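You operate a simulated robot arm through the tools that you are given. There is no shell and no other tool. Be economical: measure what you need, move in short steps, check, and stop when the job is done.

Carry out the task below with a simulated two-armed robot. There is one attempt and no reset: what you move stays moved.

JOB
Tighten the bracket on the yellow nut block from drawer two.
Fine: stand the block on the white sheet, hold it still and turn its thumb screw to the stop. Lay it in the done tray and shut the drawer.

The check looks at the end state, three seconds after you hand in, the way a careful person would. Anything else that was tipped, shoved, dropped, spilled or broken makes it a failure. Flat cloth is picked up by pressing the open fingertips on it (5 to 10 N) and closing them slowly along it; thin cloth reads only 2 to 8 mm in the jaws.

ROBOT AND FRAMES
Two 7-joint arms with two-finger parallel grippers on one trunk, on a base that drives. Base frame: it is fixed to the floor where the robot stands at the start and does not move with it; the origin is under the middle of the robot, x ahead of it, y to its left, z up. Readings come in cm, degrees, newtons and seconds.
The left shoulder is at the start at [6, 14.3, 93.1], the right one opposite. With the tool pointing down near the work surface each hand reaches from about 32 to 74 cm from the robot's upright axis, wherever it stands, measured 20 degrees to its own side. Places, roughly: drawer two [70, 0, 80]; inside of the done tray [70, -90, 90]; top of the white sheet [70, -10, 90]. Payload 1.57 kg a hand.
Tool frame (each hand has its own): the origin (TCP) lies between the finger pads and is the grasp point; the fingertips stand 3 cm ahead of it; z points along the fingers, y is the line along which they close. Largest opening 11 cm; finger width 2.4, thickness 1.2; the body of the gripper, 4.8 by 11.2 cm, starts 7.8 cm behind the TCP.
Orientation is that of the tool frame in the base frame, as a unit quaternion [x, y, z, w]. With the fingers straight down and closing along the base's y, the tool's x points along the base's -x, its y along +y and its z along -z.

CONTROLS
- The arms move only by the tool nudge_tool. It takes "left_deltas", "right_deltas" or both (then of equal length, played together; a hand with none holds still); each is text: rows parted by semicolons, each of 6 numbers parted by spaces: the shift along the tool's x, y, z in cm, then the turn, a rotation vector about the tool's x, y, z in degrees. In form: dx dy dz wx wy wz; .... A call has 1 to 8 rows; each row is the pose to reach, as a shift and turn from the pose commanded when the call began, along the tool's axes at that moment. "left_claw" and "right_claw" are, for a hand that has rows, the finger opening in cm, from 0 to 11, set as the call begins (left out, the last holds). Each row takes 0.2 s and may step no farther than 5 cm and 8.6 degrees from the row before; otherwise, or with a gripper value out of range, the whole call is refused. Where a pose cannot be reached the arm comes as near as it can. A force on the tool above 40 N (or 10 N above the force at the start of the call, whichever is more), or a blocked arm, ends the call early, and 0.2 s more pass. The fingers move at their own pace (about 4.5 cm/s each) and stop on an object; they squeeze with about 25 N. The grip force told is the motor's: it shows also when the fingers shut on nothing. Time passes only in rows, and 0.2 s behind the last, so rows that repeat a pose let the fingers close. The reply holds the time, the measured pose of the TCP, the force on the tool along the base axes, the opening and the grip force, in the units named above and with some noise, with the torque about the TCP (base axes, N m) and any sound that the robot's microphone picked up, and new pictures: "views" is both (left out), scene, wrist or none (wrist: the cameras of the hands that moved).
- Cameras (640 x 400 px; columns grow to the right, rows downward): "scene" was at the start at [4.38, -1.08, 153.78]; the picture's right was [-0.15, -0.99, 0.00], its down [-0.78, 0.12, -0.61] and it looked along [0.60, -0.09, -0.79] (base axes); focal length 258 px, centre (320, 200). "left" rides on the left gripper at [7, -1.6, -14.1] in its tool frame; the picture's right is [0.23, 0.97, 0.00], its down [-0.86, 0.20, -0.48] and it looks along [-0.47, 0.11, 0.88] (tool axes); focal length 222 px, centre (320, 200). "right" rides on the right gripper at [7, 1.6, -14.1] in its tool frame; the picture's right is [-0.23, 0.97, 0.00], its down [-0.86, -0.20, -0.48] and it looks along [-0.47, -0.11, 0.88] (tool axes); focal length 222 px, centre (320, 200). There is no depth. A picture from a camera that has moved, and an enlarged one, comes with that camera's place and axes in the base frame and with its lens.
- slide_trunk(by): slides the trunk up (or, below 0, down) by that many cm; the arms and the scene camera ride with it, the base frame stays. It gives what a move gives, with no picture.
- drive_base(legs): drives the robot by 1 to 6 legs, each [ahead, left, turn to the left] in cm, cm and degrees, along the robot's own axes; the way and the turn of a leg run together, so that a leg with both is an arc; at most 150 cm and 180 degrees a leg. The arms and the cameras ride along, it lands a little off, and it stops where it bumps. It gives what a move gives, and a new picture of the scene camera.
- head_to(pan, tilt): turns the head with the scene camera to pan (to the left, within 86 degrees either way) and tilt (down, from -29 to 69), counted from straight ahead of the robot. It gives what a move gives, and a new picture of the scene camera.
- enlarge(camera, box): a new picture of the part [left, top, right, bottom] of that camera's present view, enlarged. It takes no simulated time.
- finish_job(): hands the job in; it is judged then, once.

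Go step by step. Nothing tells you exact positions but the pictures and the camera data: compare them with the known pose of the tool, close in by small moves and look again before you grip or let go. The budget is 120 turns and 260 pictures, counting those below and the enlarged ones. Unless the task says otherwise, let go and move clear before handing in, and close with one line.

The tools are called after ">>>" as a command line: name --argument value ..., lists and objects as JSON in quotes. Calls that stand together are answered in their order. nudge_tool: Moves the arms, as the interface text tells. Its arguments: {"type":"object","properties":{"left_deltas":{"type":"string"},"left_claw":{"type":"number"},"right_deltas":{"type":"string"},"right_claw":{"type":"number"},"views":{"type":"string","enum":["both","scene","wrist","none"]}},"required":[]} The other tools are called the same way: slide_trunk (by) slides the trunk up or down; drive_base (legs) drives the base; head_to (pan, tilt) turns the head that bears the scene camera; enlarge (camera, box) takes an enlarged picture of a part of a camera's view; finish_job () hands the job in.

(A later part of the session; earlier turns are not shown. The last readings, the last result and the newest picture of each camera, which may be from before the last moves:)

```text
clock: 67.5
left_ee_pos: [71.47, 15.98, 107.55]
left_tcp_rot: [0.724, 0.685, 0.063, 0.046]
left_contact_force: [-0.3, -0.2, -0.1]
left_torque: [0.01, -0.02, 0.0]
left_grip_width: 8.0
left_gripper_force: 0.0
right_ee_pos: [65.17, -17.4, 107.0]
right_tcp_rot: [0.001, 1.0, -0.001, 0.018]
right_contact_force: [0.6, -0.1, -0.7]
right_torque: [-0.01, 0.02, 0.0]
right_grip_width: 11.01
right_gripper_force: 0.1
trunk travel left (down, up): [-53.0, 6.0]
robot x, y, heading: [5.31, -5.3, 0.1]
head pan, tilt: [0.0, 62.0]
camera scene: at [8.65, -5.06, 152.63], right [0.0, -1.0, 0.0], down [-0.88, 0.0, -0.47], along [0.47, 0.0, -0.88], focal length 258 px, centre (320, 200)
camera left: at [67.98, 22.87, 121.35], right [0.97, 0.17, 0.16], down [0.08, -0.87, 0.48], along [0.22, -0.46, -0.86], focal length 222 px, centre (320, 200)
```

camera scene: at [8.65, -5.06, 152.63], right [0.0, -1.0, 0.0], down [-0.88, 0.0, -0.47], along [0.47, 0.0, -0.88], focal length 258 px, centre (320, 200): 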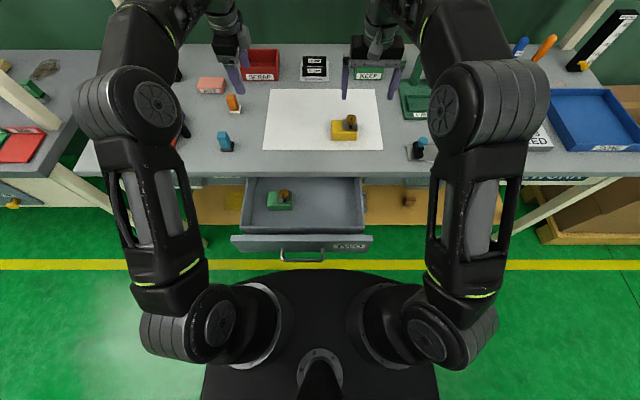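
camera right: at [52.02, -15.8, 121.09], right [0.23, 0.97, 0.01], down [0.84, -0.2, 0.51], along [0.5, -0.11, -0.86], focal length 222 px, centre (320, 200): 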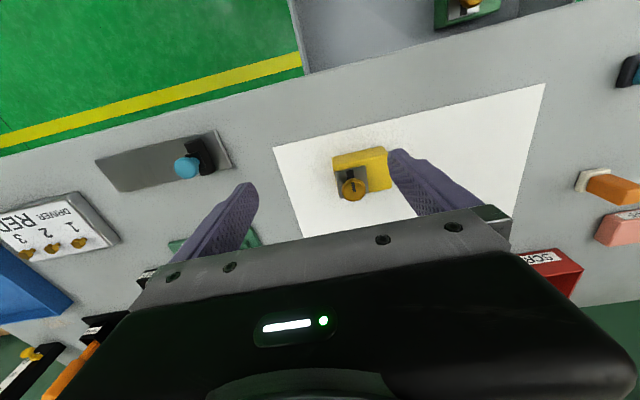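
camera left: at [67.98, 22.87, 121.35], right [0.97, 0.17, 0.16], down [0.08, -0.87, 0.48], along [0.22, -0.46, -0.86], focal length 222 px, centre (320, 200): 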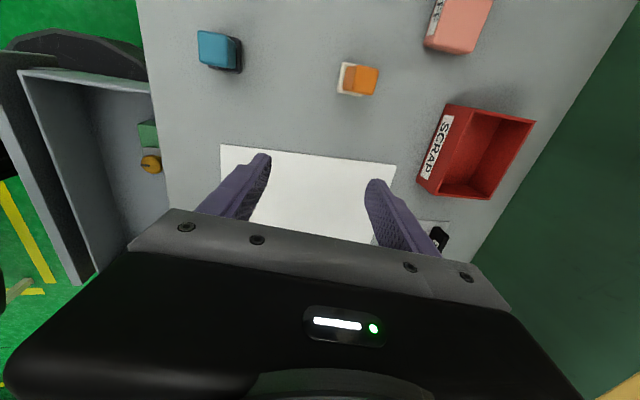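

Left hand is yawed. Now I'll level it and tilt it 45° toward the block.

>>> nudge_tool --left_deltas "-1 -2.5 -0.4 4.4 0 -1.6; -2 -5 -0.8 8.6 0 -3.2; -2 -5 -0.8 8.6 0 -3.2" --views "none"

>>> nudge_tool --left_deltas "-1 0 0 0 -8 0; -2 0 0 0 -16 0; -3 0 0 0 -24 0; -4 0 0 0 -32 0; -5 0 0 0 -40 0; -6 0 0 0 -45 0; -6 0 0 0 -45 0"

```text
clock: 68.2
left_ee_pos: [69.76, 15.37, 107.5]
left_tcp_rot: [0.719, 0.693, 0.044, 0.031]
left_contact_force: [0.2, 1.2, 0.4]
left_torque: [0.03, -0.02, 0.04]
left_grip_width: 8.01
left_gripper_force: 0.0
left hand out of reach, approached as far as the arm can: row 1, 2, 3
right_ee_pos: [65.09, -17.59, 107.13]
right_tcp_rot: [0.002, 1.0, -0.001, 0.018]
right_contact_force: [0.1, -0.1, 0.0]
right_torque: [-0.01, -0.03, -0.03]
right_grip_width: 10.99
right_gripper_force: 0.0
trunk travel left (down, up): [-53.0, 6.0]
robot x, y, heading: [4.87, -4.95, 0.1]
head pan, tilt: [0.0, 62.0]
```

```text
clock: 69.8
left_ee_pos: [69.69, 9.57, 107.32]
left_tcp_rot: [0.682, 0.628, -0.234, 0.293]
left_contact_force: [0.0, -0.1, 0.6]
left_torque: [-0.02, -0.01, -0.04]
left_grip_width: 7.99
left_gripper_force: 0.1
left hand out of reach, approached as far as the arm can: row 2, 3, 4
right_ee_pos: [65.13, -17.49, 106.94]
right_tcp_rot: [0.001, 1.0, -0.001, 0.017]
right_contact_force: [1.1, -0.7, -0.2]
right_torque: [-0.04, 0.04, 0.0]
right_grip_width: 11.01
right_gripper_force: 0.0
trunk travel left (down, up): [-53.0, 6.0]
robot x, y, heading: [5.1, -5.01, -0.2]
head pan, tilt: [0.0, 62.0]
camera scene: at [8.69, -5.02, 152.62], right [0.0, -1.0, 0.0], down [-0.88, 0.0, -0.47], along [0.47, 0.0, -0.88], focal length 258 px, centre (320, 200)
camera left: at [67.93, 24.51, 112.54], right [0.99, 0.13, -0.05], down [0.09, -0.29, 0.95], along [0.11, -0.95, -0.3], focal length 222 px, centre (320, 200)
```

scene: 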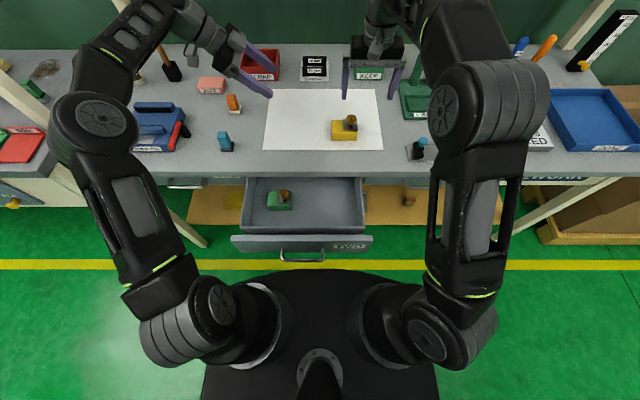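
left: 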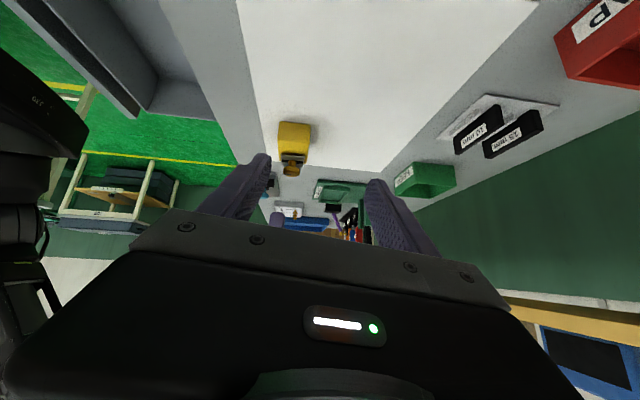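

The tilt is right. I'll remove the residual roll and move to a pre-grasp point about 9 cm from the block's free end.

>>> nudge_tool --left_deltas "-0.8 -1 3 1.4 0 -2.9; -1.6 -2 6 2.8 0 -5.8; -2.4 -3 9 2.8 0 -5.8; -3.4 -3.95 12 2.8 0 -5.8; -3.4 -3.95 15.7 2.8 0 -5.8; -3.4 -3.95 15.7 2.8 0 -5.8" --left_claw 8

>>> enlarge --camera "scene" --box '[270, 60, 430, 160]'

```text
clock: 71.2
left_ee_pos: [66.02, -3.64, 97.91]
left_tcp_rot: [0.656, 0.656, -0.263, 0.265]
left_contact_force: [-0.6, -0.2, 0.2]
left_torque: [0.02, -0.01, -0.01]
left_grip_width: 8.0
left_gripper_force: 0.0
right_ee_pos: [65.13, -17.41, 107.0]
right_tcp_rot: [0.001, 1.0, -0.001, 0.019]
right_contact_force: [0.4, -0.1, -0.6]
right_torque: [-0.03, 0.0, 0.02]
right_grip_width: 11.01
right_gripper_force: 0.1
trunk travel left (down, up): [-53.0, 6.0]
robot x, y, heading: [5.11, -4.76, 0.1]
head pan, tilt: [0.0, 62.0]
camera scene: at [8.61, -5.04, 152.63], right [0.0, -1.0, 0.0], down [-0.88, 0.0, -0.47], along [0.47, 0.0, -0.88], focal length 258 px, centre (320, 200)
camera left: at [64.38, 11.13, 103.3], right [0.97, 0.17, -0.15], down [0.2, -0.29, 0.94], along [0.11, -0.94, -0.31], focal length 222 px, centre (320, 200)
```

scene: 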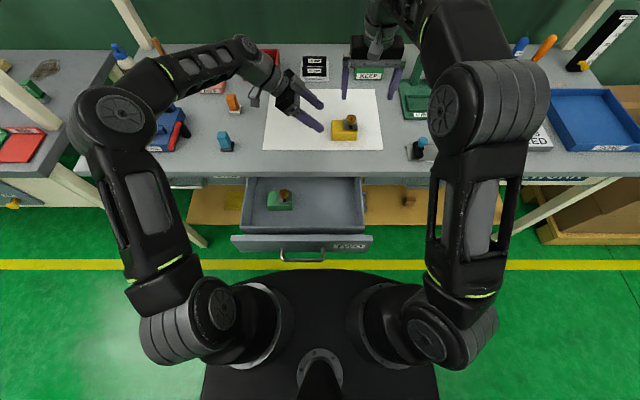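
left: 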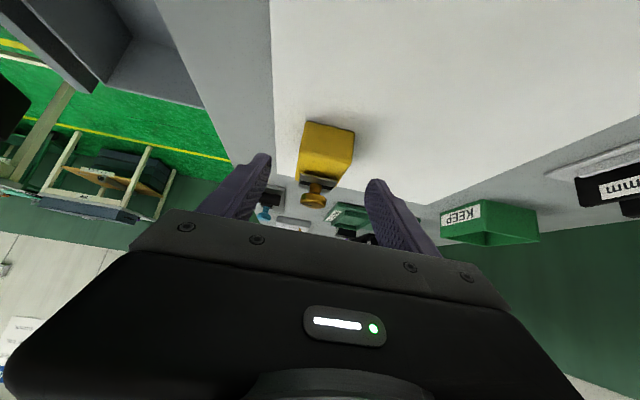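

```text
4.00 times, centred on (350, 110) of scene
camera zoom: at [8.61, -5.04, 152.63], right [0.0, -1.0, 0.0], down [-0.88, 0.0, -0.47], along [0.47, 0.0, -0.88], focal length 1034 px, centre (200, 560)
```

zoom: 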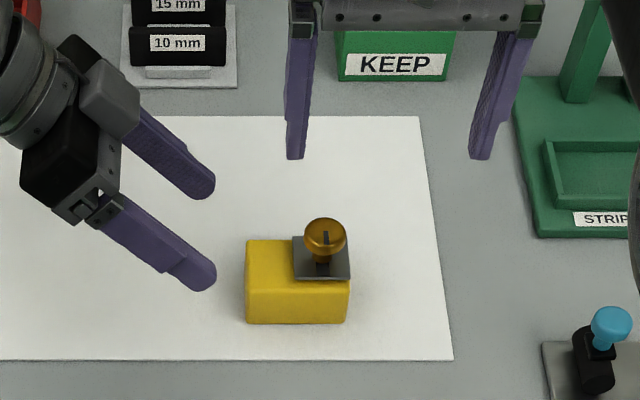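

The left hand lines up. I'll advance along the fingers.

>>> nudge_tool --left_deltas "0 0.2 3 0 0 0; 0 0.3 6 0 0 0; 0 0.3 7.5 0 0 0; 0 0.3 8.7 0 0 0; 0 0.3 8.7 0 0 0" --views "wrist"

>>> enlarge --camera "scene" --box '[290, 70, 390, 132]'

```text
clock: 72.5
left_ee_pos: [66.51, -9.79, 91.67]
left_tcp_rot: [0.656, 0.656, -0.263, 0.265]
left_contact_force: [0.4, -1.0, 0.4]
left_torque: [0.01, 0.03, -0.04]
left_grip_width: 7.99
left_gripper_force: 0.0
right_ee_pos: [65.16, -17.43, 106.98]
right_tcp_rot: [0.0, 1.0, -0.001, 0.018]
right_contact_force: [-0.7, -0.2, 0.2]
right_torque: [-0.01, 0.03, 0.04]
right_grip_width: 11.0
right_gripper_force: 0.0
trunk travel left (down, up): [-53.0, 6.0]
robot x, y, heading: [5.19, -5.15, 0.1]
head pan, tilt: [0.0, 62.0]
camera left: at [64.76, 5.09, 97.01], right [0.97, 0.17, -0.16], down [0.2, -0.29, 0.94], along [0.11, -0.94, -0.31], focal length 222 px, centre (320, 200)
```

left: 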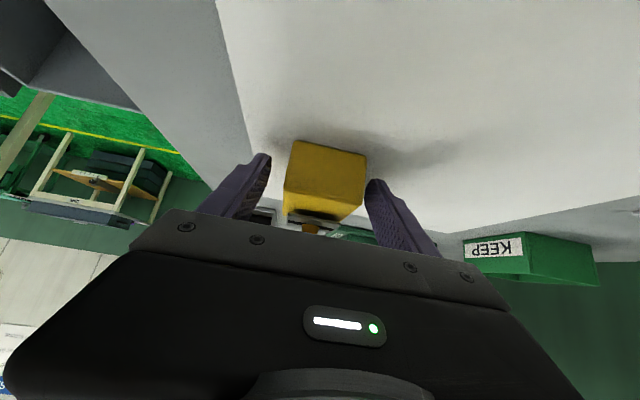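

```text
6.40 times, centred on (340, 101) of scene
camera zoom: at [8.64, -5.05, 152.63], right [0.0, -1.0, 0.0], down [-0.88, 0.0, -0.47], along [0.47, 0.0, -0.88], focal length 1654 px, centre (192, 834)
```

zoom: 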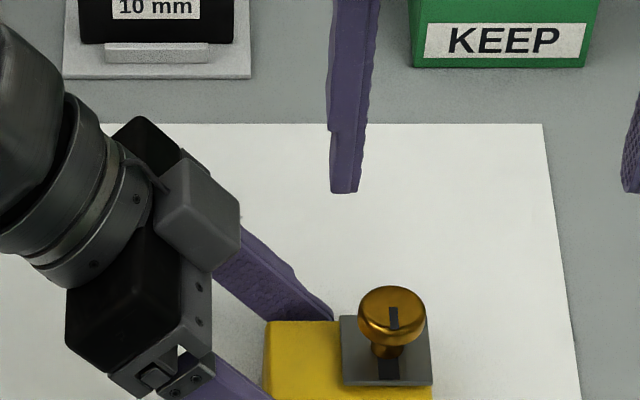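

The fingers straddle the free end; I'll close the left hand.

>>> nudge_tool --left_deltas "0 0 0 0 0 0; 0 0 0 0 0 0; 0 0 0 0 0 0; 0 0 0 0 0 0" --left_claw 2 --views "wrist"

>>> enlarge --camera "scene" --box '[300, 90, 400, 152]'

>>> enlarge --camera "right" --box '[260, 80, 420, 180]'

```text
clock: 73.5
left_ee_pos: [66.54, -9.8, 91.59]
left_tcp_rot: [0.656, 0.657, -0.263, 0.264]
left_contact_force: [0.3, 0.1, 0.3]
left_torque: [-0.02, -0.04, 0.06]
left_grip_width: 5.57
left_gripper_force: 25.3
right_ee_pos: [65.03, -17.65, 107.05]
right_tcp_rot: [0.001, 1.0, -0.001, 0.017]
right_contact_force: [-0.3, -0.2, -0.7]
right_torque: [0.04, -0.03, -0.01]
right_grip_width: 11.02
right_gripper_force: 0.0
trunk travel left (down, up): [-53.0, 6.0]
robot x, y, heading: [5.61, -5.17, 0.2]
head pan, tilt: [0.0, 62.0]
camera left: at [64.77, 5.09, 97.01], right [0.97, 0.17, -0.16], down [0.2, -0.29, 0.94], along [0.11, -0.94, -0.31], focal length 222 px, centre (320, 200)
```

left: 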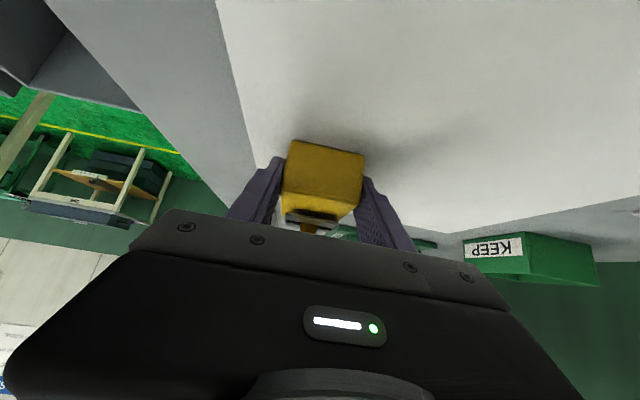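

```text
6.40 times, centred on (350, 121) of scene
camera zoom: at [8.65, -5.06, 152.63], right [0.0, -1.0, 0.0], down [-0.88, 0.0, -0.47], along [0.47, 0.0, -0.88], focal length 1654 px, centre (128, 706)
```

zoom: 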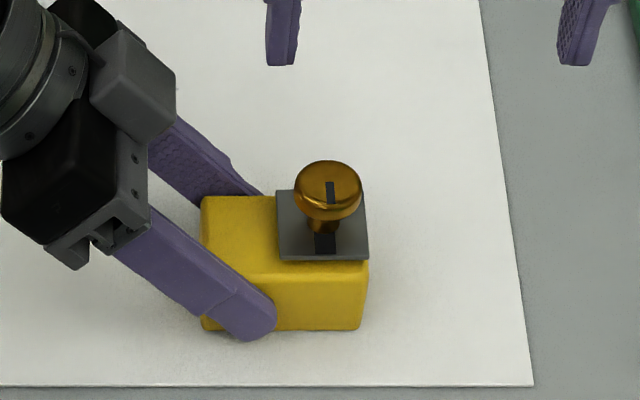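

```text
4.00 times, centred on (340, 130) of right
camera zoom: at [57.64, -15.79, 120.88], right [0.23, 0.97, 0.01], down [0.84, -0.2, 0.51], along [0.5, -0.11, -0.86], focal length 888 px, centre (240, 480)
```

zoom: 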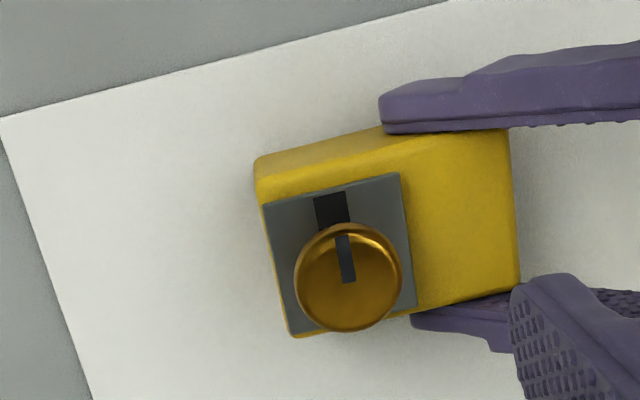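

The block is held (5.6 cm wide). I'll now pre-rotate the right hand anticlockwise above the knob, at an opening of 6 cm.

>>> nudge_tool --right_deltas "-0.5 1 0 0 1 0; -1.4 3 0 0 2 0; -1.4 3 0 0 2 0" --right_claw 6 --views "none"

>>> nudge_tool --right_deltas "0 0 0.5 0 0 -8.5; 0 0 1 0 0 -17; 0 0 1.5 0 0 -25.5; 0 0 2 0 0 -34; 0 0 2 0 0 -42.5; 0 0 2 0 0 -51; 0 0 2 0 0 -59.5; 0 0 2 0 0 -68"

>>> enlarge --camera "scene" --box '[300, 70, 400, 132]'

```text
clock: 74.2
left_ee_pos: [66.59, -9.75, 91.5]
left_tcp_rot: [0.656, 0.656, -0.264, 0.264]
left_contact_force: [-0.5, 0.2, 0.9]
left_torque: [-0.07, 0.03, 0.02]
left_grip_width: 5.62
left_gripper_force: 24.4
right_ee_pos: [65.23, -17.37, 106.91]
right_tcp_rot: [0.001, 1.0, -0.001, 0.018]
right_contact_force: [0.0, -1.0, -1.2]
right_torque: [-0.01, -0.01, -0.03]
right_grip_width: 5.95
right_gripper_force: 0.1
right hand out of reach, approached as far as the arm can: row 1, 2, 3
trunk travel left (down, up): [-53.0, 6.0]
robot x, y, heading: [5.22, -5.31, -0.4]
head pan, tilt: [0.0, 62.0]
```

```text
clock: 76.0
left_ee_pos: [66.45, -9.76, 91.67]
left_tcp_rot: [0.656, 0.656, -0.263, 0.264]
left_contact_force: [-0.1, 0.2, -0.2]
left_torque: [0.02, 0.0, 0.03]
left_grip_width: 5.59
left_gripper_force: 25.0
right_ee_pos: [65.08, -17.48, 105.04]
right_tcp_rot: [-0.559, 0.829, -0.002, -0.001]
right_contact_force: [0.3, 0.3, 0.2]
right_torque: [0.01, 0.05, -0.02]
right_grip_width: 6.01
right_gripper_force: 0.0
right hand out of reach, approached as far as the arm can: row 1, 2, 3
trunk travel left (down, up): [-53.0, 6.0]
robot x, y, heading: [4.88, -5.06, 0.3]
head pan, tilt: [0.0, 62.0]
camera scene: at [8.65, -5.06, 152.63], right [0.0, -1.0, 0.0], down [-0.88, 0.0, -0.47], along [0.47, 0.0, -0.88], focal length 258 px, centre (320, 200)
camera right: at [60.92, -23.25, 119.17], right [-0.82, 0.58, 0.0], down [0.51, 0.72, 0.48], along [0.28, 0.39, -0.88], focal length 222 px, centre (320, 200)
```

scene: 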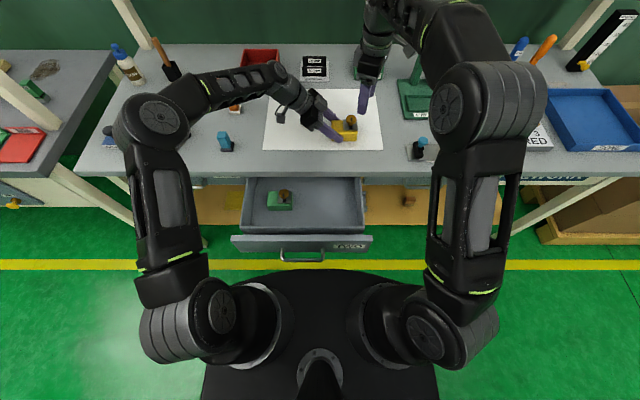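
right: 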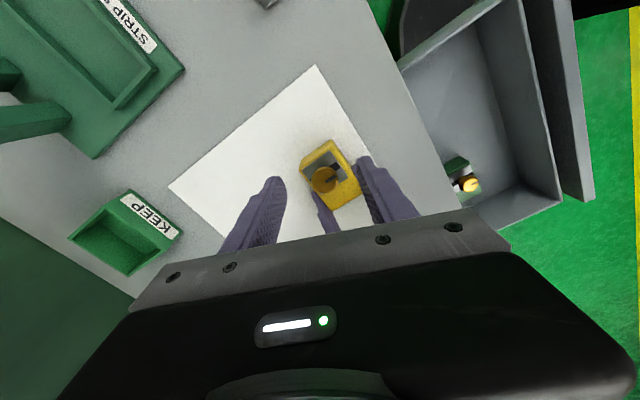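

```text
6.40 times, centred on (350, 101) of scene
camera zoom: at [8.65, -5.06, 152.63], right [0.0, -1.0, 0.0], down [-0.88, 0.0, -0.47], along [0.47, 0.0, -0.88], focal length 1654 px, centre (128, 834)
```

zoom: 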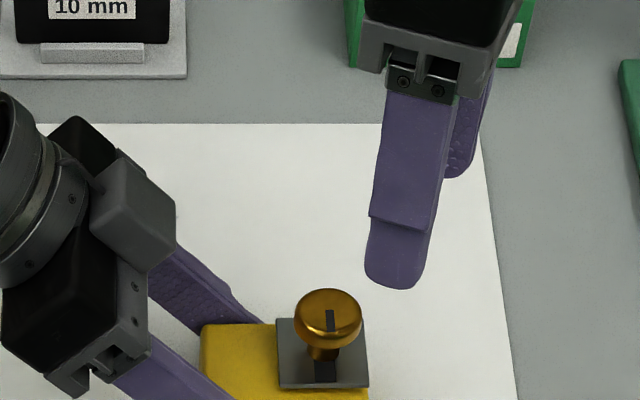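

Next I'll centre over the knob at a safe height and rotate a bit further.

>>> nudge_tool --right_deltas "-1.5 -0.1 2 0 0 -5; -3.3 -0.2 3 0 0 -10; -3.3 -0.2 4 0 0 -15; -3.3 -0.2 4 0 0 -15" --views "wrist"

>>> enlarge --camera "scene" --box '[300, 70, 400, 132]'

```text
clock: 77.0
left_ee_pos: [66.53, -9.72, 91.6]
left_tcp_rot: [0.656, 0.656, -0.263, 0.265]
left_contact_force: [1.2, -0.8, -0.9]
left_torque: [-0.04, 0.06, 0.01]
left_grip_width: 5.56
left_gripper_force: 24.9
right_ee_pos: [66.52, -14.38, 101.0]
right_tcp_rot: [-0.662, 0.749, -0.001, 0.0]
right_contact_force: [0.8, -0.5, -0.1]
right_torque: [-0.02, 0.03, 0.01]
right_grip_width: 6.01
right_gripper_force: 0.0
trunk travel left (down, up): [-53.0, 6.0]
robot x, y, heading: [5.1, -5.03, -0.2]
head pan, tilt: [0.0, 62.0]
camera right: at [64.03, -21.1, 115.19], right [-0.94, 0.35, 0.0], down [0.3, 0.82, 0.48], along [0.17, 0.45, -0.88], focal length 222 px, centre (320, 200)
```

right: 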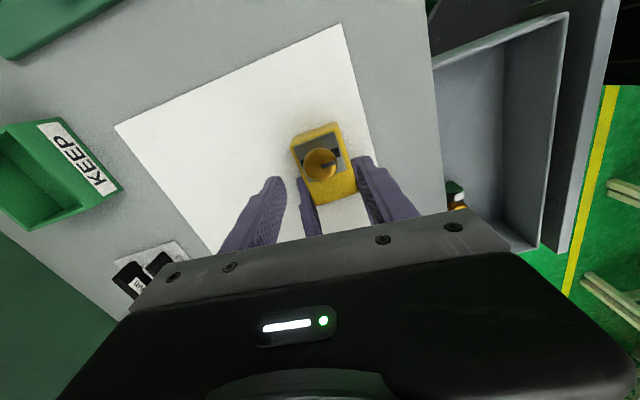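

```text
6.40 times, centred on (350, 101) of scene
camera zoom: at [8.65, -5.06, 152.62], right [0.0, -1.0, 0.0], down [-0.88, 0.0, -0.47], along [0.47, 0.0, -0.88], focal length 1654 px, centre (128, 834)
```

zoom: 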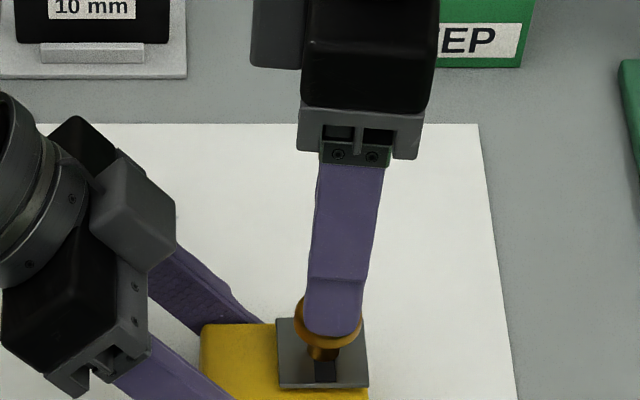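

Centred on the knob. I'll descend to bring the fingertips around its rim.

>>> nudge_tool --right_deltas "0.15 0 1.5 0 0 0; 0.15 0 3 0 0 0; 0.15 0 3.6 0 0 0; 0.15 0 3.6 0 0 0" --views "wrist"

>>> enlarge --camera "scene" --box '[300, 80, 400, 142]'

>>> enlarge --camera "right" --box '[240, 110, 400, 210]'

```text
clock: 78.0
left_ee_pos: [66.58, -9.72, 91.62]
left_tcp_rot: [0.655, 0.657, -0.263, 0.265]
left_contact_force: [-0.7, 0.1, -0.1]
left_torque: [0.02, 0.06, 0.02]
left_grip_width: 5.58
left_gripper_force: 24.9
right_ee_pos: [66.53, -14.64, 97.35]
right_tcp_rot: [-0.662, 0.749, -0.001, 0.0]
right_contact_force: [-0.1, -0.1, 0.1]
right_torque: [-0.01, -0.02, -0.02]
right_grip_width: 6.01
right_gripper_force: 0.0
trunk travel left (down, up): [-53.0, 6.0]
robot x, y, heading: [5.17, -5.0, -0.0]
head pan, tilt: [0.0, 62.0]
camera right: at [64.0, -21.27, 111.56], right [-0.94, 0.35, 0.0], down [0.3, 0.82, 0.48], along [0.17, 0.45, -0.88], focal length 222 px, centre (320, 200)
```

right: 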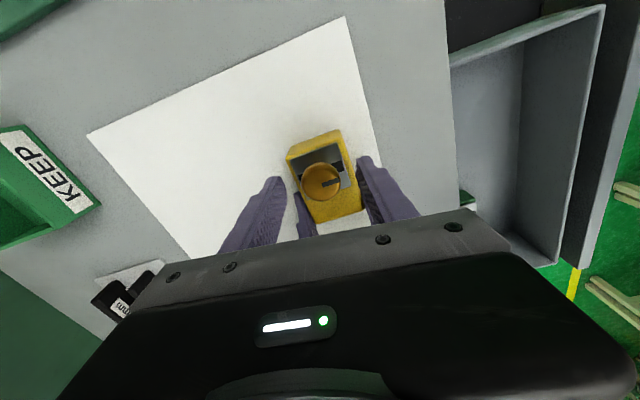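

```text
6.40 times, centred on (350, 111) of scene
camera zoom: at [8.64, -5.05, 152.63], right [0.0, -1.0, 0.0], down [-0.88, 0.0, -0.47], along [0.47, 0.0, -0.88], focal length 1654 px, centre (128, 770)
```

zoom: 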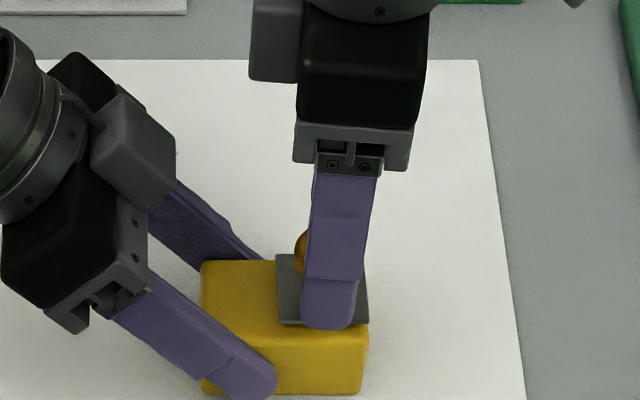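

```text
4.00 times, centred on (320, 160) of right
camera zoom: at [64.0, -21.27, 111.56], right [-0.94, 0.35, 0.0], down [0.3, 0.82, 0.48], along [0.17, 0.45, -0.88], focal length 888 px, centre (320, 360)
```

zoom: 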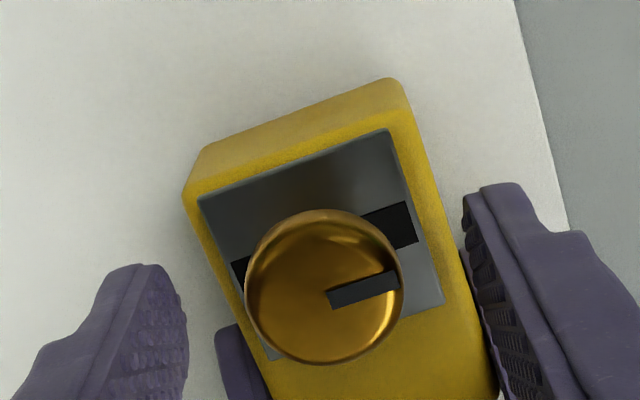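

>>> nudge_tool --right_deltas "0 0 0 0 0 0; 0 0 0 0 0 0; 0 0 0 0 0 0" --right_claw 1.5 --views "wrist"

>>> enlarge --camera "right" --box '[240, 110, 400, 210]'

```text
clock: 78.8
left_ee_pos: [66.6, -9.78, 91.62]
left_tcp_rot: [0.655, 0.657, -0.263, 0.265]
left_contact_force: [2.5, -0.6, 0.1]
left_torque: [-0.01, 0.15, 0.09]
left_grip_width: 5.6
left_gripper_force: 24.9
right_ee_pos: [66.49, -14.67, 97.39]
right_tcp_rot: [-0.662, 0.749, 0.0, -0.001]
right_contact_force: [-3.2, 0.2, 0.9]
right_torque: [-0.01, 0.11, 0.0]
right_grip_width: 3.06
right_gripper_force: 24.2
trunk travel left (down, up): [-53.0, 6.0]
robot x, y, heading: [5.42, -5.26, -0.1]
head pan, tilt: [0.0, 62.0]
camera right: at [63.99, -21.26, 111.58], right [-0.94, 0.35, 0.0], down [0.3, 0.82, 0.48], along [0.17, 0.45, -0.88], focal length 222 px, centre (320, 200)
```

right: 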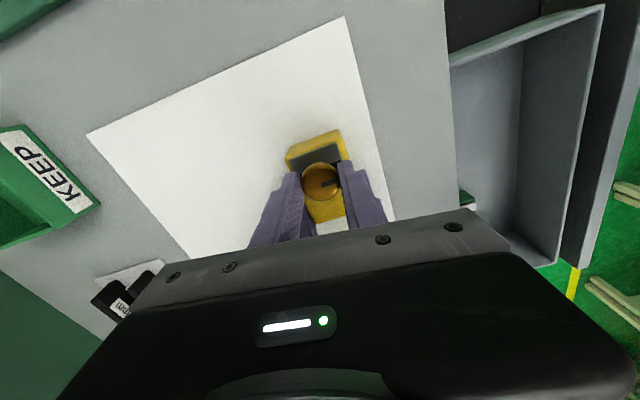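

```text
4.00 times, centred on (320, 160) of right
camera zoom: at [63.99, -21.26, 111.58], right [-0.94, 0.35, 0.0], down [0.3, 0.82, 0.48], along [0.17, 0.45, -0.88], focal length 888 px, centre (320, 360)
```

zoom: 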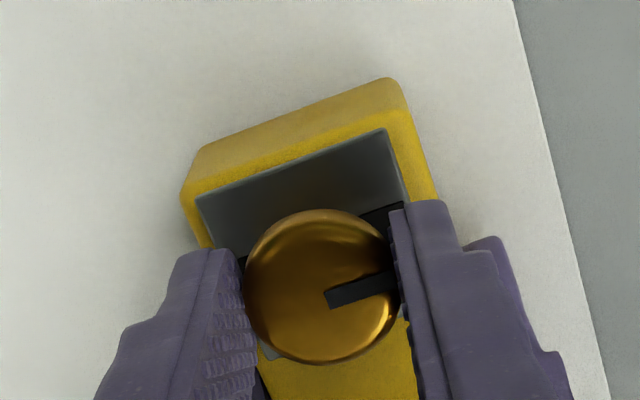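

The knob is gripped (3.1 cm). I'll turn clockwise (as seen from above), watching the torque.

>>> nudge_tool --right_deltas "0 0 0 0 0 8; 0 0 0 0 0 16; 0 0 0 0 0 24; 0 0 0 0 0 32; 0 0 0 0 0 40" --views "wrist"

>>> enlarge --camera "right" --box '[240, 110, 400, 210]'

```text
clock: 80.0
left_ee_pos: [66.47, -9.67, 91.56]
left_tcp_rot: [0.655, 0.657, -0.262, 0.265]
left_contact_force: [11.8, -4.0, -1.8]
left_torque: [0.3, 0.28, 0.49]
left_grip_width: 5.58
left_gripper_force: 25.7
right_ee_pos: [66.56, -14.56, 97.56]
right_tcp_rot: [-0.365, 0.931, 0.0, -0.001]
right_contact_force: [-10.7, 3.5, 3.0]
right_torque: [0.04, 0.4, 0.05]
right_grip_width: 3.05
right_gripper_force: 25.2
trunk travel left (down, up): [-53.0, 6.0]
robot x, y, heading: [4.77, -5.55, 0.2]
head pan, tilt: [0.0, 62.0]
camera right: at [60.22, -18.03, 111.58], right [-0.49, 0.87, 0.0], down [0.76, 0.43, 0.48], along [0.41, 0.24, -0.88], focal length 222 px, centre (320, 200)
```

right: 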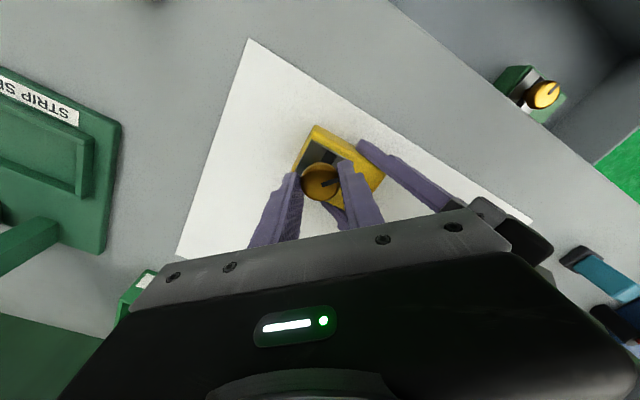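

```text
4.00 times, centred on (320, 160) of right
camera zoom: at [60.22, -18.03, 111.58], right [-0.49, 0.87, 0.0], down [0.76, 0.43, 0.48], along [0.41, 0.24, -0.88], focal length 888 px, centre (320, 360)
```

zoom: 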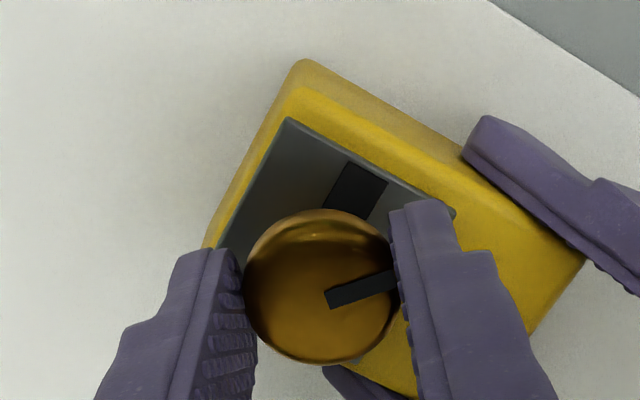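

The knob turns with the fingers; torque is low. I'll ease the side force slightly and continue.

>>> nudge_tool --right_deltas "0.08 0.2 0 0 0 8; 0.08 0.2 0 0 0 16; 0.08 0.2 0 0 0 24; 0.08 0.2 0 0 0 32; 0.08 0.2 0 0 0 40; 0.08 0.2 0 0 0 48; 0.08 0.2 0 0 0 56; 0.08 0.2 0 0 0 64" --views "wrist"

>>> enlarge --camera "right" --box '[240, 110, 400, 210]'

```text
clock: 81.8
left_ee_pos: [66.45, -9.76, 91.68]
left_tcp_rot: [0.655, 0.657, -0.263, 0.265]
left_contact_force: [2.0, -7.2, 0.2]
left_torque: [0.15, -0.08, 0.17]
left_grip_width: 5.59
left_gripper_force: 24.8
right_ee_pos: [66.35, -14.48, 97.35]
right_tcp_rot: [0.184, 0.983, 0.0, 0.0]
right_contact_force: [-2.7, 6.5, 0.2]
right_torque: [0.23, 0.22, 0.01]
right_grip_width: 3.04
right_gripper_force: 25.1
trunk travel left (down, up): [-53.0, 6.0]
robot x, y, heading: [4.96, -5.16, -0.1]
head pan, tilt: [0.0, 62.0]
camera right: at [60.36, -10.38, 111.56], right [0.56, 0.83, 0.0], down [0.72, -0.5, 0.48], along [0.4, -0.27, -0.88], focal length 222 px, centre (320, 200)
```

right: 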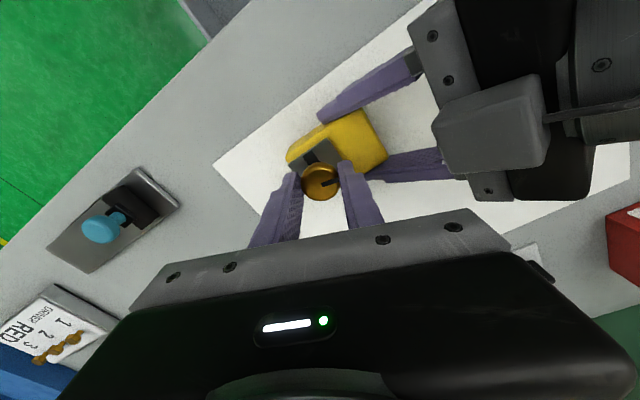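

```text
4.00 times, centred on (320, 160) of right
camera zoom: at [60.36, -10.38, 111.56], right [0.56, 0.83, 0.0], down [0.72, -0.5, 0.48], along [0.4, -0.27, -0.88], focal length 888 px, centre (320, 360)
```

zoom: 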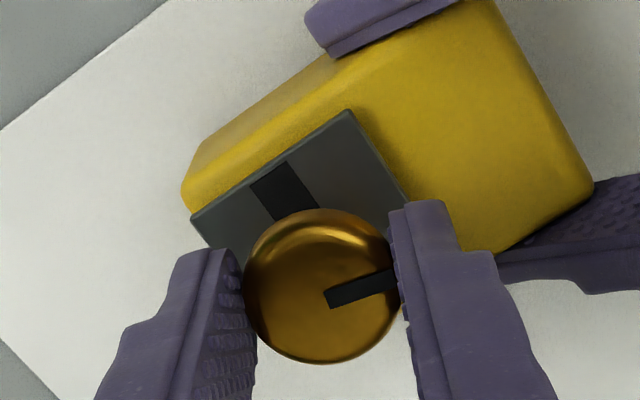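

About 104° turned with no stop yet. I'll continue in this stroke.

>>> nudge_tool --right_deltas "0 0 0 0 0 8; 0 0 0 0 0 16; 0 0 0 0 0 24; 0 0 0 0 0 32; 0 0 0 0 0 40; 0 0 0 0 0 48; 0 0 0 0 0 56" --views "wrist"

>>> enlarge --camera "right" --box '[240, 110, 400, 210]'

```text
clock: 83.5
left_ee_pos: [66.41, -9.84, 91.66]
left_tcp_rot: [0.656, 0.656, -0.264, 0.265]
left_contact_force: [-4.4, -17.4, 0.2]
left_torque: [0.34, -0.12, -0.19]
left_grip_width: 5.58
left_gripper_force: 25.0
right_ee_pos: [66.34, -14.59, 97.44]
right_tcp_rot: [0.624, 0.781, 0.0, 0.001]
right_contact_force: [4.5, 16.7, 0.7]
right_torque: [0.6, -0.11, 0.02]
right_grip_width: 3.04
right_gripper_force: 25.4
trunk travel left (down, up): [-53.0, 6.0]
robot x, y, heading: [5.27, -5.01, -0.1]
head pan, tilt: [0.0, 62.0]
camera right: at [66.33, -7.24, 111.57], right [1.0, -0.01, 0.0], down [-0.01, -0.88, 0.48], along [0.0, -0.48, -0.88], focal length 222 px, centre (320, 200)
```

right: 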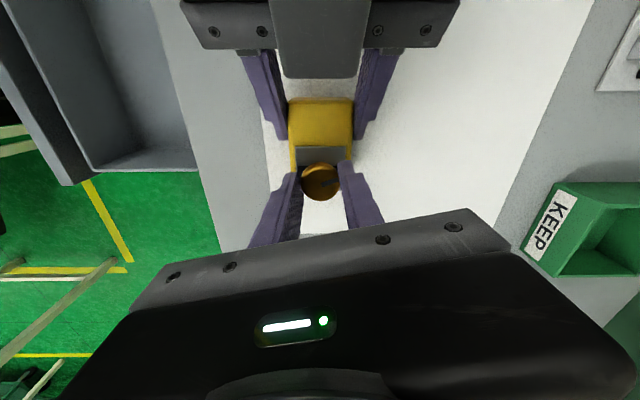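

```text
4.00 times, centred on (320, 160) of right
camera zoom: at [66.33, -7.24, 111.57], right [1.0, -0.01, 0.0], down [-0.01, -0.88, 0.48], along [0.0, -0.48, -0.88], focal length 888 px, centre (320, 360)
```

zoom: 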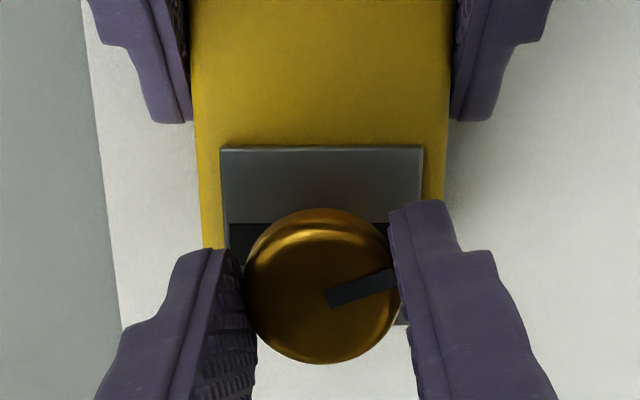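

160° so far. I'll ease the side load and continue a little further in this stroke.

>>> nudge_tool --right_deltas "0.25 0.05 0 0 0 0; 0.25 0.05 0 0 0 8; 0.25 0.05 0 0 0 16; 0.25 0.05 0 0 0 24; 0.25 0.05 0 0 0 32" --views "none"

```text
clock: 84.7
left_ee_pos: [66.54, -9.7, 91.68]
left_tcp_rot: [0.656, 0.657, -0.262, 0.264]
left_contact_force: [-13.9, -0.2, 8.0]
left_torque: [-0.52, -0.22, -0.87]
left_grip_width: 5.58
left_gripper_force: 25.1
right_ee_pos: [66.34, -14.47, 97.35]
right_tcp_rot: [0.816, 0.578, -0.001, 0.003]
right_contact_force: [13.2, -2.2, 0.8]
right_torque: [-0.22, -0.27, 0.24]
right_grip_width: 3.05
right_gripper_force: 25.1
trunk travel left (down, up): [-53.0, 6.0]
robot x, y, heading: [4.99, -5.43, 0.0]
head pan, tilt: [0.0, 62.0]
```

>>> nudge_tool --right_deltas "0 -0.2 0 0 0 0; 0 -0.2 0 0 0 8; 0 -0.2 0 0 0 16" --views "wrist"

>>> enlarge --camera "right" --box '[240, 110, 400, 210]'

```text
clock: 85.5
left_ee_pos: [66.42, -9.61, 91.54]
left_tcp_rot: [0.656, 0.657, -0.262, 0.263]
left_contact_force: [-18.1, 8.2, 6.9]
left_torque: [-0.15, -0.17, -1.22]
left_grip_width: 5.68
left_gripper_force: 25.2
right_ee_pos: [66.2, -14.27, 97.51]
right_tcp_rot: [0.888, 0.46, 0.002, 0.003]
right_contact_force: [20.3, -7.7, 5.6]
right_torque: [-0.06, -0.65, 0.35]
right_grip_width: 3.04
right_gripper_force: 25.1
trunk travel left (down, up): [-53.0, 6.0]
robot x, y, heading: [5.49, -5.05, 0.2]
head pan, tilt: [0.0, 62.0]
camera right: at [71.4, -9.4, 111.73], right [0.66, -0.75, 0.01], down [-0.66, -0.58, 0.48], along [-0.35, -0.32, -0.88], focal length 222 px, centre (320, 200)
```

right: 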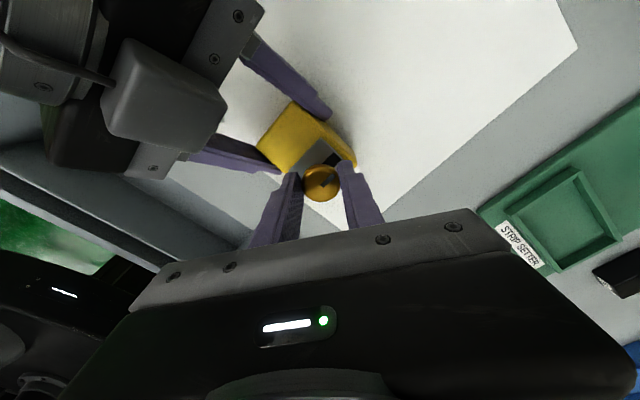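

```text
4.00 times, centred on (320, 160) of right
camera zoom: at [71.4, -9.4, 111.73], right [0.66, -0.75, 0.01], down [-0.66, -0.58, 0.48], along [-0.35, -0.32, -0.88], focal length 888 px, centre (320, 360)
```

zoom: 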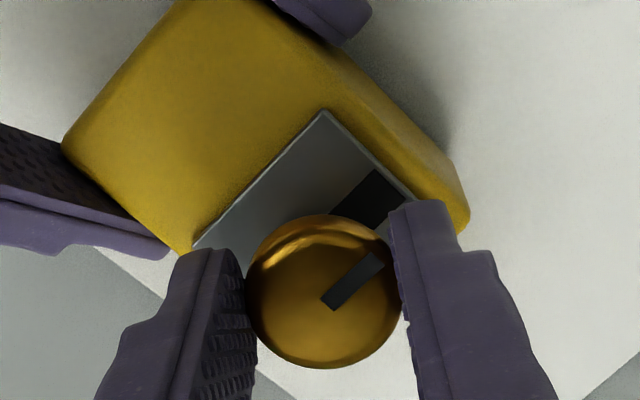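

The knob's mark now lies along the plate's black line and slipped about 25° in the fingers with torque rising, so it looks like the stop. I'll release, rewind 60°, regrip and turn once more to confirm.

>>> nudge_tool --right_deltas "0 0 0 0 0 0; 0 0 0 0 0 0; 0 0 0 0 0 0" --right_claw 5.5 --views "wrist"

>>> enlarge --camera "right" --box '[240, 110, 400, 210]'

```text
clock: 86.2
left_ee_pos: [66.57, -9.67, 91.6]
left_tcp_rot: [0.655, 0.657, -0.262, 0.265]
left_contact_force: [0.6, 0.3, 0.1]
left_torque: [0.08, 0.0, 0.01]
left_grip_width: 5.58
left_gripper_force: 24.5
right_ee_pos: [66.06, -14.14, 97.32]
right_tcp_rot: [0.887, 0.462, -0.001, 0.0]
right_contact_force: [-0.1, 0.0, -0.6]
right_torque: [-0.02, -0.01, -0.02]
right_grip_width: 5.51
right_gripper_force: 0.2
trunk travel left (down, up): [-53.0, 6.0]
robot x, y, heading: [5.11, -5.11, 0.2]
head pan, tilt: [0.0, 62.0]
camera right: at [71.39, -9.36, 111.51], right [0.67, -0.75, 0.0], down [-0.66, -0.58, 0.48], along [-0.36, -0.32, -0.88], focal length 222 px, centre (320, 200)
```

right: 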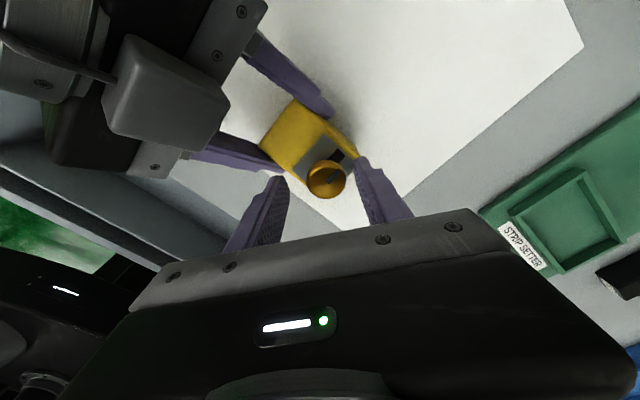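

```text
4.00 times, centred on (320, 160) of right
camera zoom: at [71.39, -9.36, 111.51], right [0.67, -0.75, 0.0], down [-0.66, -0.58, 0.48], along [-0.36, -0.32, -0.88], focal length 888 px, centre (320, 360)
```

zoom: 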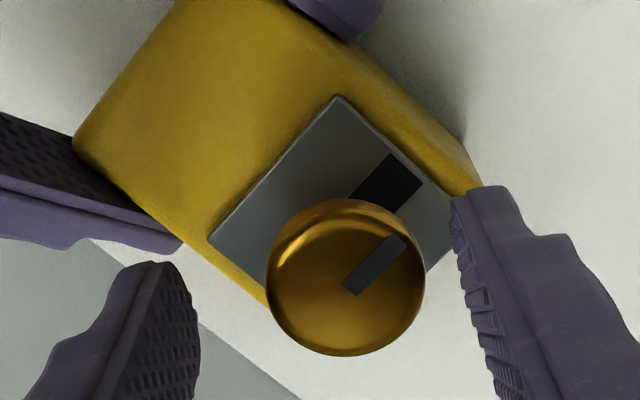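

The mark lines up with the plate line. I'll recentre on the axis (about [66.5, -14.35]), rewind 64°, regrip and confirm the stop.

>>> nudge_tool --right_deltas "0.09 0.48 0 0 0 -8; 0.09 0.48 0 0 0 -16; 0.09 0.48 0 0 0 -24; 0.09 0.48 0 0 0 -32; 0.09 0.48 0 0 0 -40; 0.09 0.48 0 0 0 -48; 0.09 0.48 0 0 0 -56; 0.09 0.48 0 0 0 -64" --views "none"

>>> nudge_tool --right_deltas "0 0 0 0 0 0; 0 0 0 0 0 0; 0 0 0 0 0 0" --right_claw 1.5 --views "none"

>>> enlarge --camera "right" --box '[240, 110, 400, 210]'

>>> nudge_tool --right_deltas "0 0 0 0 0 6; 0 0 0 0 0 12; 0 0 0 0 0 18; 0 0 0 0 0 24" --views "wrist"

>>> enlarge --camera "right" --box '[240, 110, 400, 210]'

```text
clock: 88.0
left_ee_pos: [66.45, -9.74, 91.65]
left_tcp_rot: [0.657, 0.656, -0.263, 0.263]
left_contact_force: [0.2, -0.6, 0.9]
left_torque: [0.04, 0.01, -0.03]
left_grip_width: 5.58
left_gripper_force: 24.9
right_ee_pos: [66.67, -14.46, 97.38]
right_tcp_rot: [0.507, 0.862, -0.001, 0.001]
right_contact_force: [-0.8, 0.0, 0.6]
right_torque: [0.04, 0.04, 0.01]
right_grip_width: 5.52
right_gripper_force: 0.1
trunk travel left (down, up): [-53.0, 6.0]
robot x, y, heading: [5.1, -5.29, -0.1]
head pan, tilt: [0.0, 62.0]
```

```text
clock: 88.8
left_ee_pos: [66.61, -9.7, 91.63]
left_tcp_rot: [0.655, 0.657, -0.262, 0.266]
left_contact_force: [6.8, 1.8, -1.7]
left_torque: [-0.06, 0.09, 0.26]
left_grip_width: 5.58
left_gripper_force: 25.0
right_ee_pos: [66.53, -14.55, 97.4]
right_tcp_rot: [0.508, 0.861, -0.001, 0.001]
right_contact_force: [-4.9, -2.0, 1.0]
right_torque: [0.02, 0.26, 0.02]
right_grip_width: 3.06
right_gripper_force: 25.4
trunk travel left (down, up): [-53.0, 6.0]
robot x, y, heading: [5.35, -5.23, 0.1]
head pan, tilt: [0.0, 62.0]
```

```text
4.00 times, centred on (320, 160) of right
camera zoom: at [64.58, -7.49, 111.52], right [0.96, 0.27, 0.0], down [0.24, -0.84, 0.48], along [0.13, -0.46, -0.88], focal length 888 px, centre (320, 360)
```

zoom: 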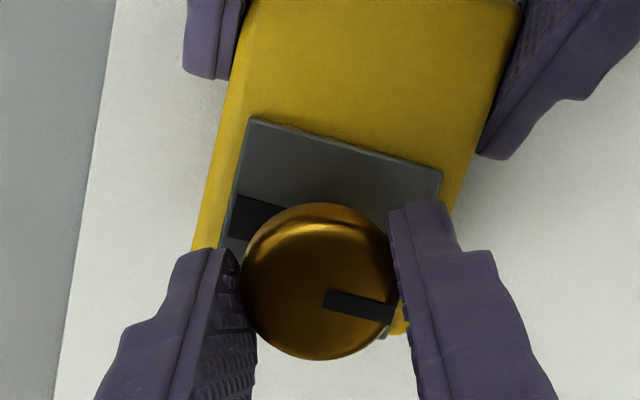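

```text
clock: 89.8
left_ee_pos: [66.54, -9.65, 91.63]
left_tcp_rot: [0.655, 0.657, -0.262, 0.266]
left_contact_force: [8.7, 5.8, -0.1]
left_torque: [-0.04, 0.25, 0.12]
left_grip_width: 5.6
left_gripper_force: 25.2
right_ee_pos: [66.55, -14.37, 97.44]
right_tcp_rot: [0.677, 0.736, -0.001, 0.0]
right_contact_force: [-8.8, -5.9, 0.7]
right_torque: [-0.19, 0.27, 0.29]
right_grip_width: 3.08
right_gripper_force: 24.7
trunk travel left (down, up): [-53.0, 6.0]
robot x, y, heading: [5.13, -5.06, -0.1]
head pan, tilt: [0.0, 62.0]
camera right: at [67.55, -7.27, 111.53], right [0.99, -0.15, 0.0], down [-0.13, -0.87, 0.48], along [-0.07, -0.48, -0.88], focal length 222 px, centre (320, 200)
```

right: 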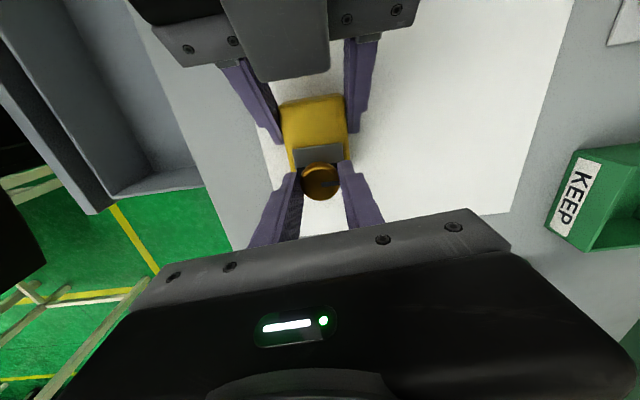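

```text
4.00 times, centred on (320, 160) of right
camera zoom: at [67.55, -7.27, 111.53], right [0.99, -0.15, 0.0], down [-0.13, -0.87, 0.48], along [-0.07, -0.48, -0.88], focal length 888 px, centre (320, 360)
```

zoom: 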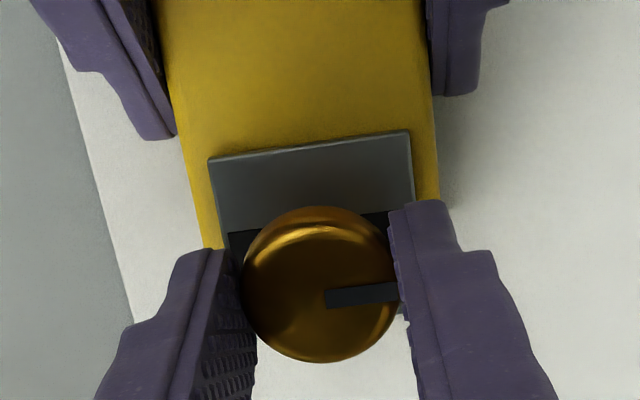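

Turning another 24° only slipped on the knob while its mark stayed aligned, so it is at the stop. I'll release and lift the right hand, then open the left and withdraw it along its axis.

>>> nudge_tool --right_deltas "0 0 0 0 0 0; 0 0 0 0 0 0; 0 0 0 0 0 0; 0 0 -3 0 0 0; 0 0 -6 0 0 0; 0 0 -8 0 0 0" --right_claw 6.5 --views "none"

>>> nudge_tool --left_deltas "0 0 0 0 0 0; 0 0 0 0 0 0; 0 0 0 0 0 0; 0 0 -3 0 0 0; 0 0 -6 0 0 0; 0 0 -10 0 0 0; 0 0 -14 0 0 0" --left_claw 8.5

>>> enlarge --camera "scene" --box '[270, 60, 430, 160]'

```text
clock: 91.2
left_ee_pos: [66.47, -9.78, 91.67]
left_tcp_rot: [0.656, 0.656, -0.263, 0.264]
left_contact_force: [-0.8, -0.7, 0.1]
left_torque: [0.08, 0.0, 0.01]
left_grip_width: 5.56
left_gripper_force: 25.2
right_ee_pos: [66.53, -14.42, 102.6]
right_tcp_rot: [0.676, 0.737, 0.0, 0.0]
right_contact_force: [-0.8, -0.6, 0.2]
right_torque: [0.01, 0.0, -0.01]
right_grip_width: 6.5
right_gripper_force: 0.0
right hand out of reach, approached as far as the arm can: row 5, 6
trunk travel left (down, up): [-53.0, 6.0]
robot x, y, heading: [4.84, -5.54, 0.1]
head pan, tilt: [0.0, 62.0]
```

```text
clock: 92.8
left_ee_pos: [66.36, -0.14, 101.8]
left_tcp_rot: [0.656, 0.657, -0.263, 0.264]
left_contact_force: [0.2, 0.1, 0.8]
left_torque: [0.01, -0.03, 0.01]
left_grip_width: 8.52
left_gripper_force: 0.0
right_ee_pos: [66.57, -14.26, 102.46]
right_tcp_rot: [0.677, 0.736, 0.0, 0.001]
right_contact_force: [-0.5, 0.0, -0.4]
right_torque: [0.01, 0.0, -0.01]
right_grip_width: 6.49
right_gripper_force: 0.0
trunk travel left (down, up): [-53.0, 6.0]
robot x, y, heading: [5.05, -5.24, -0.1]
head pan, tilt: [0.0, 62.0]
camera scene: at [8.61, -5.03, 152.62], right [0.0, -1.0, 0.0], down [-0.88, 0.0, -0.47], along [0.47, 0.0, -0.88], focal length 258 px, centre (320, 200)
camera left: at [64.67, 14.74, 107.22], right [0.97, 0.17, -0.16], down [0.2, -0.29, 0.94], along [0.11, -0.94, -0.31], focal length 222 px, centre (320, 200)
```

scene: 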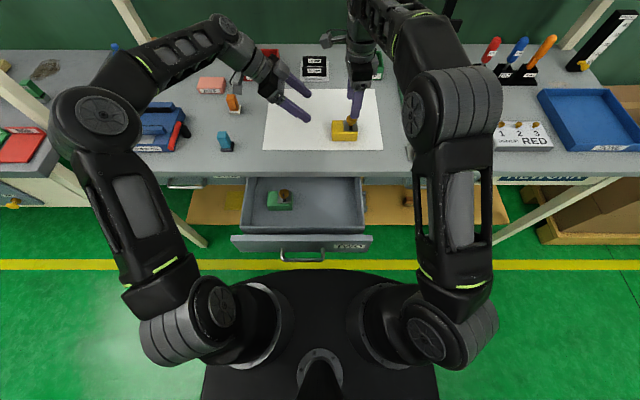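
left: 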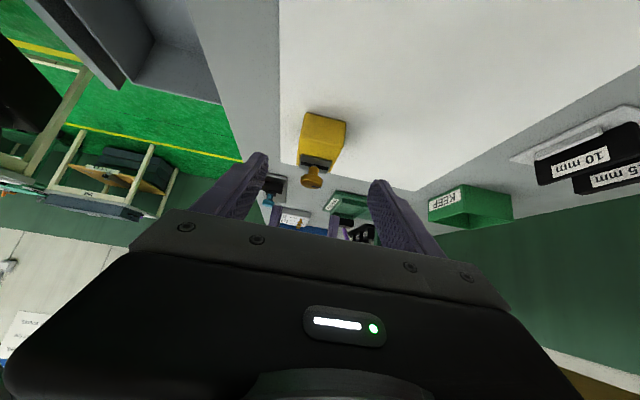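

```text
4.00 times, centred on (350, 110) of scene
camera zoom: at [8.61, -5.03, 152.62], right [0.0, -1.0, 0.0], down [-0.88, 0.0, -0.47], along [0.47, 0.0, -0.88], focal length 1034 px, centre (200, 560)
```

zoom: 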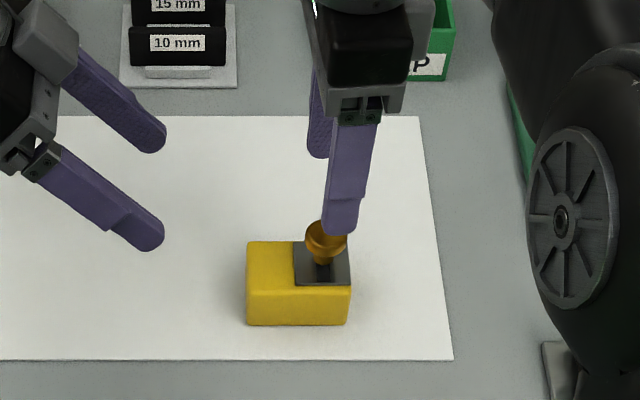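

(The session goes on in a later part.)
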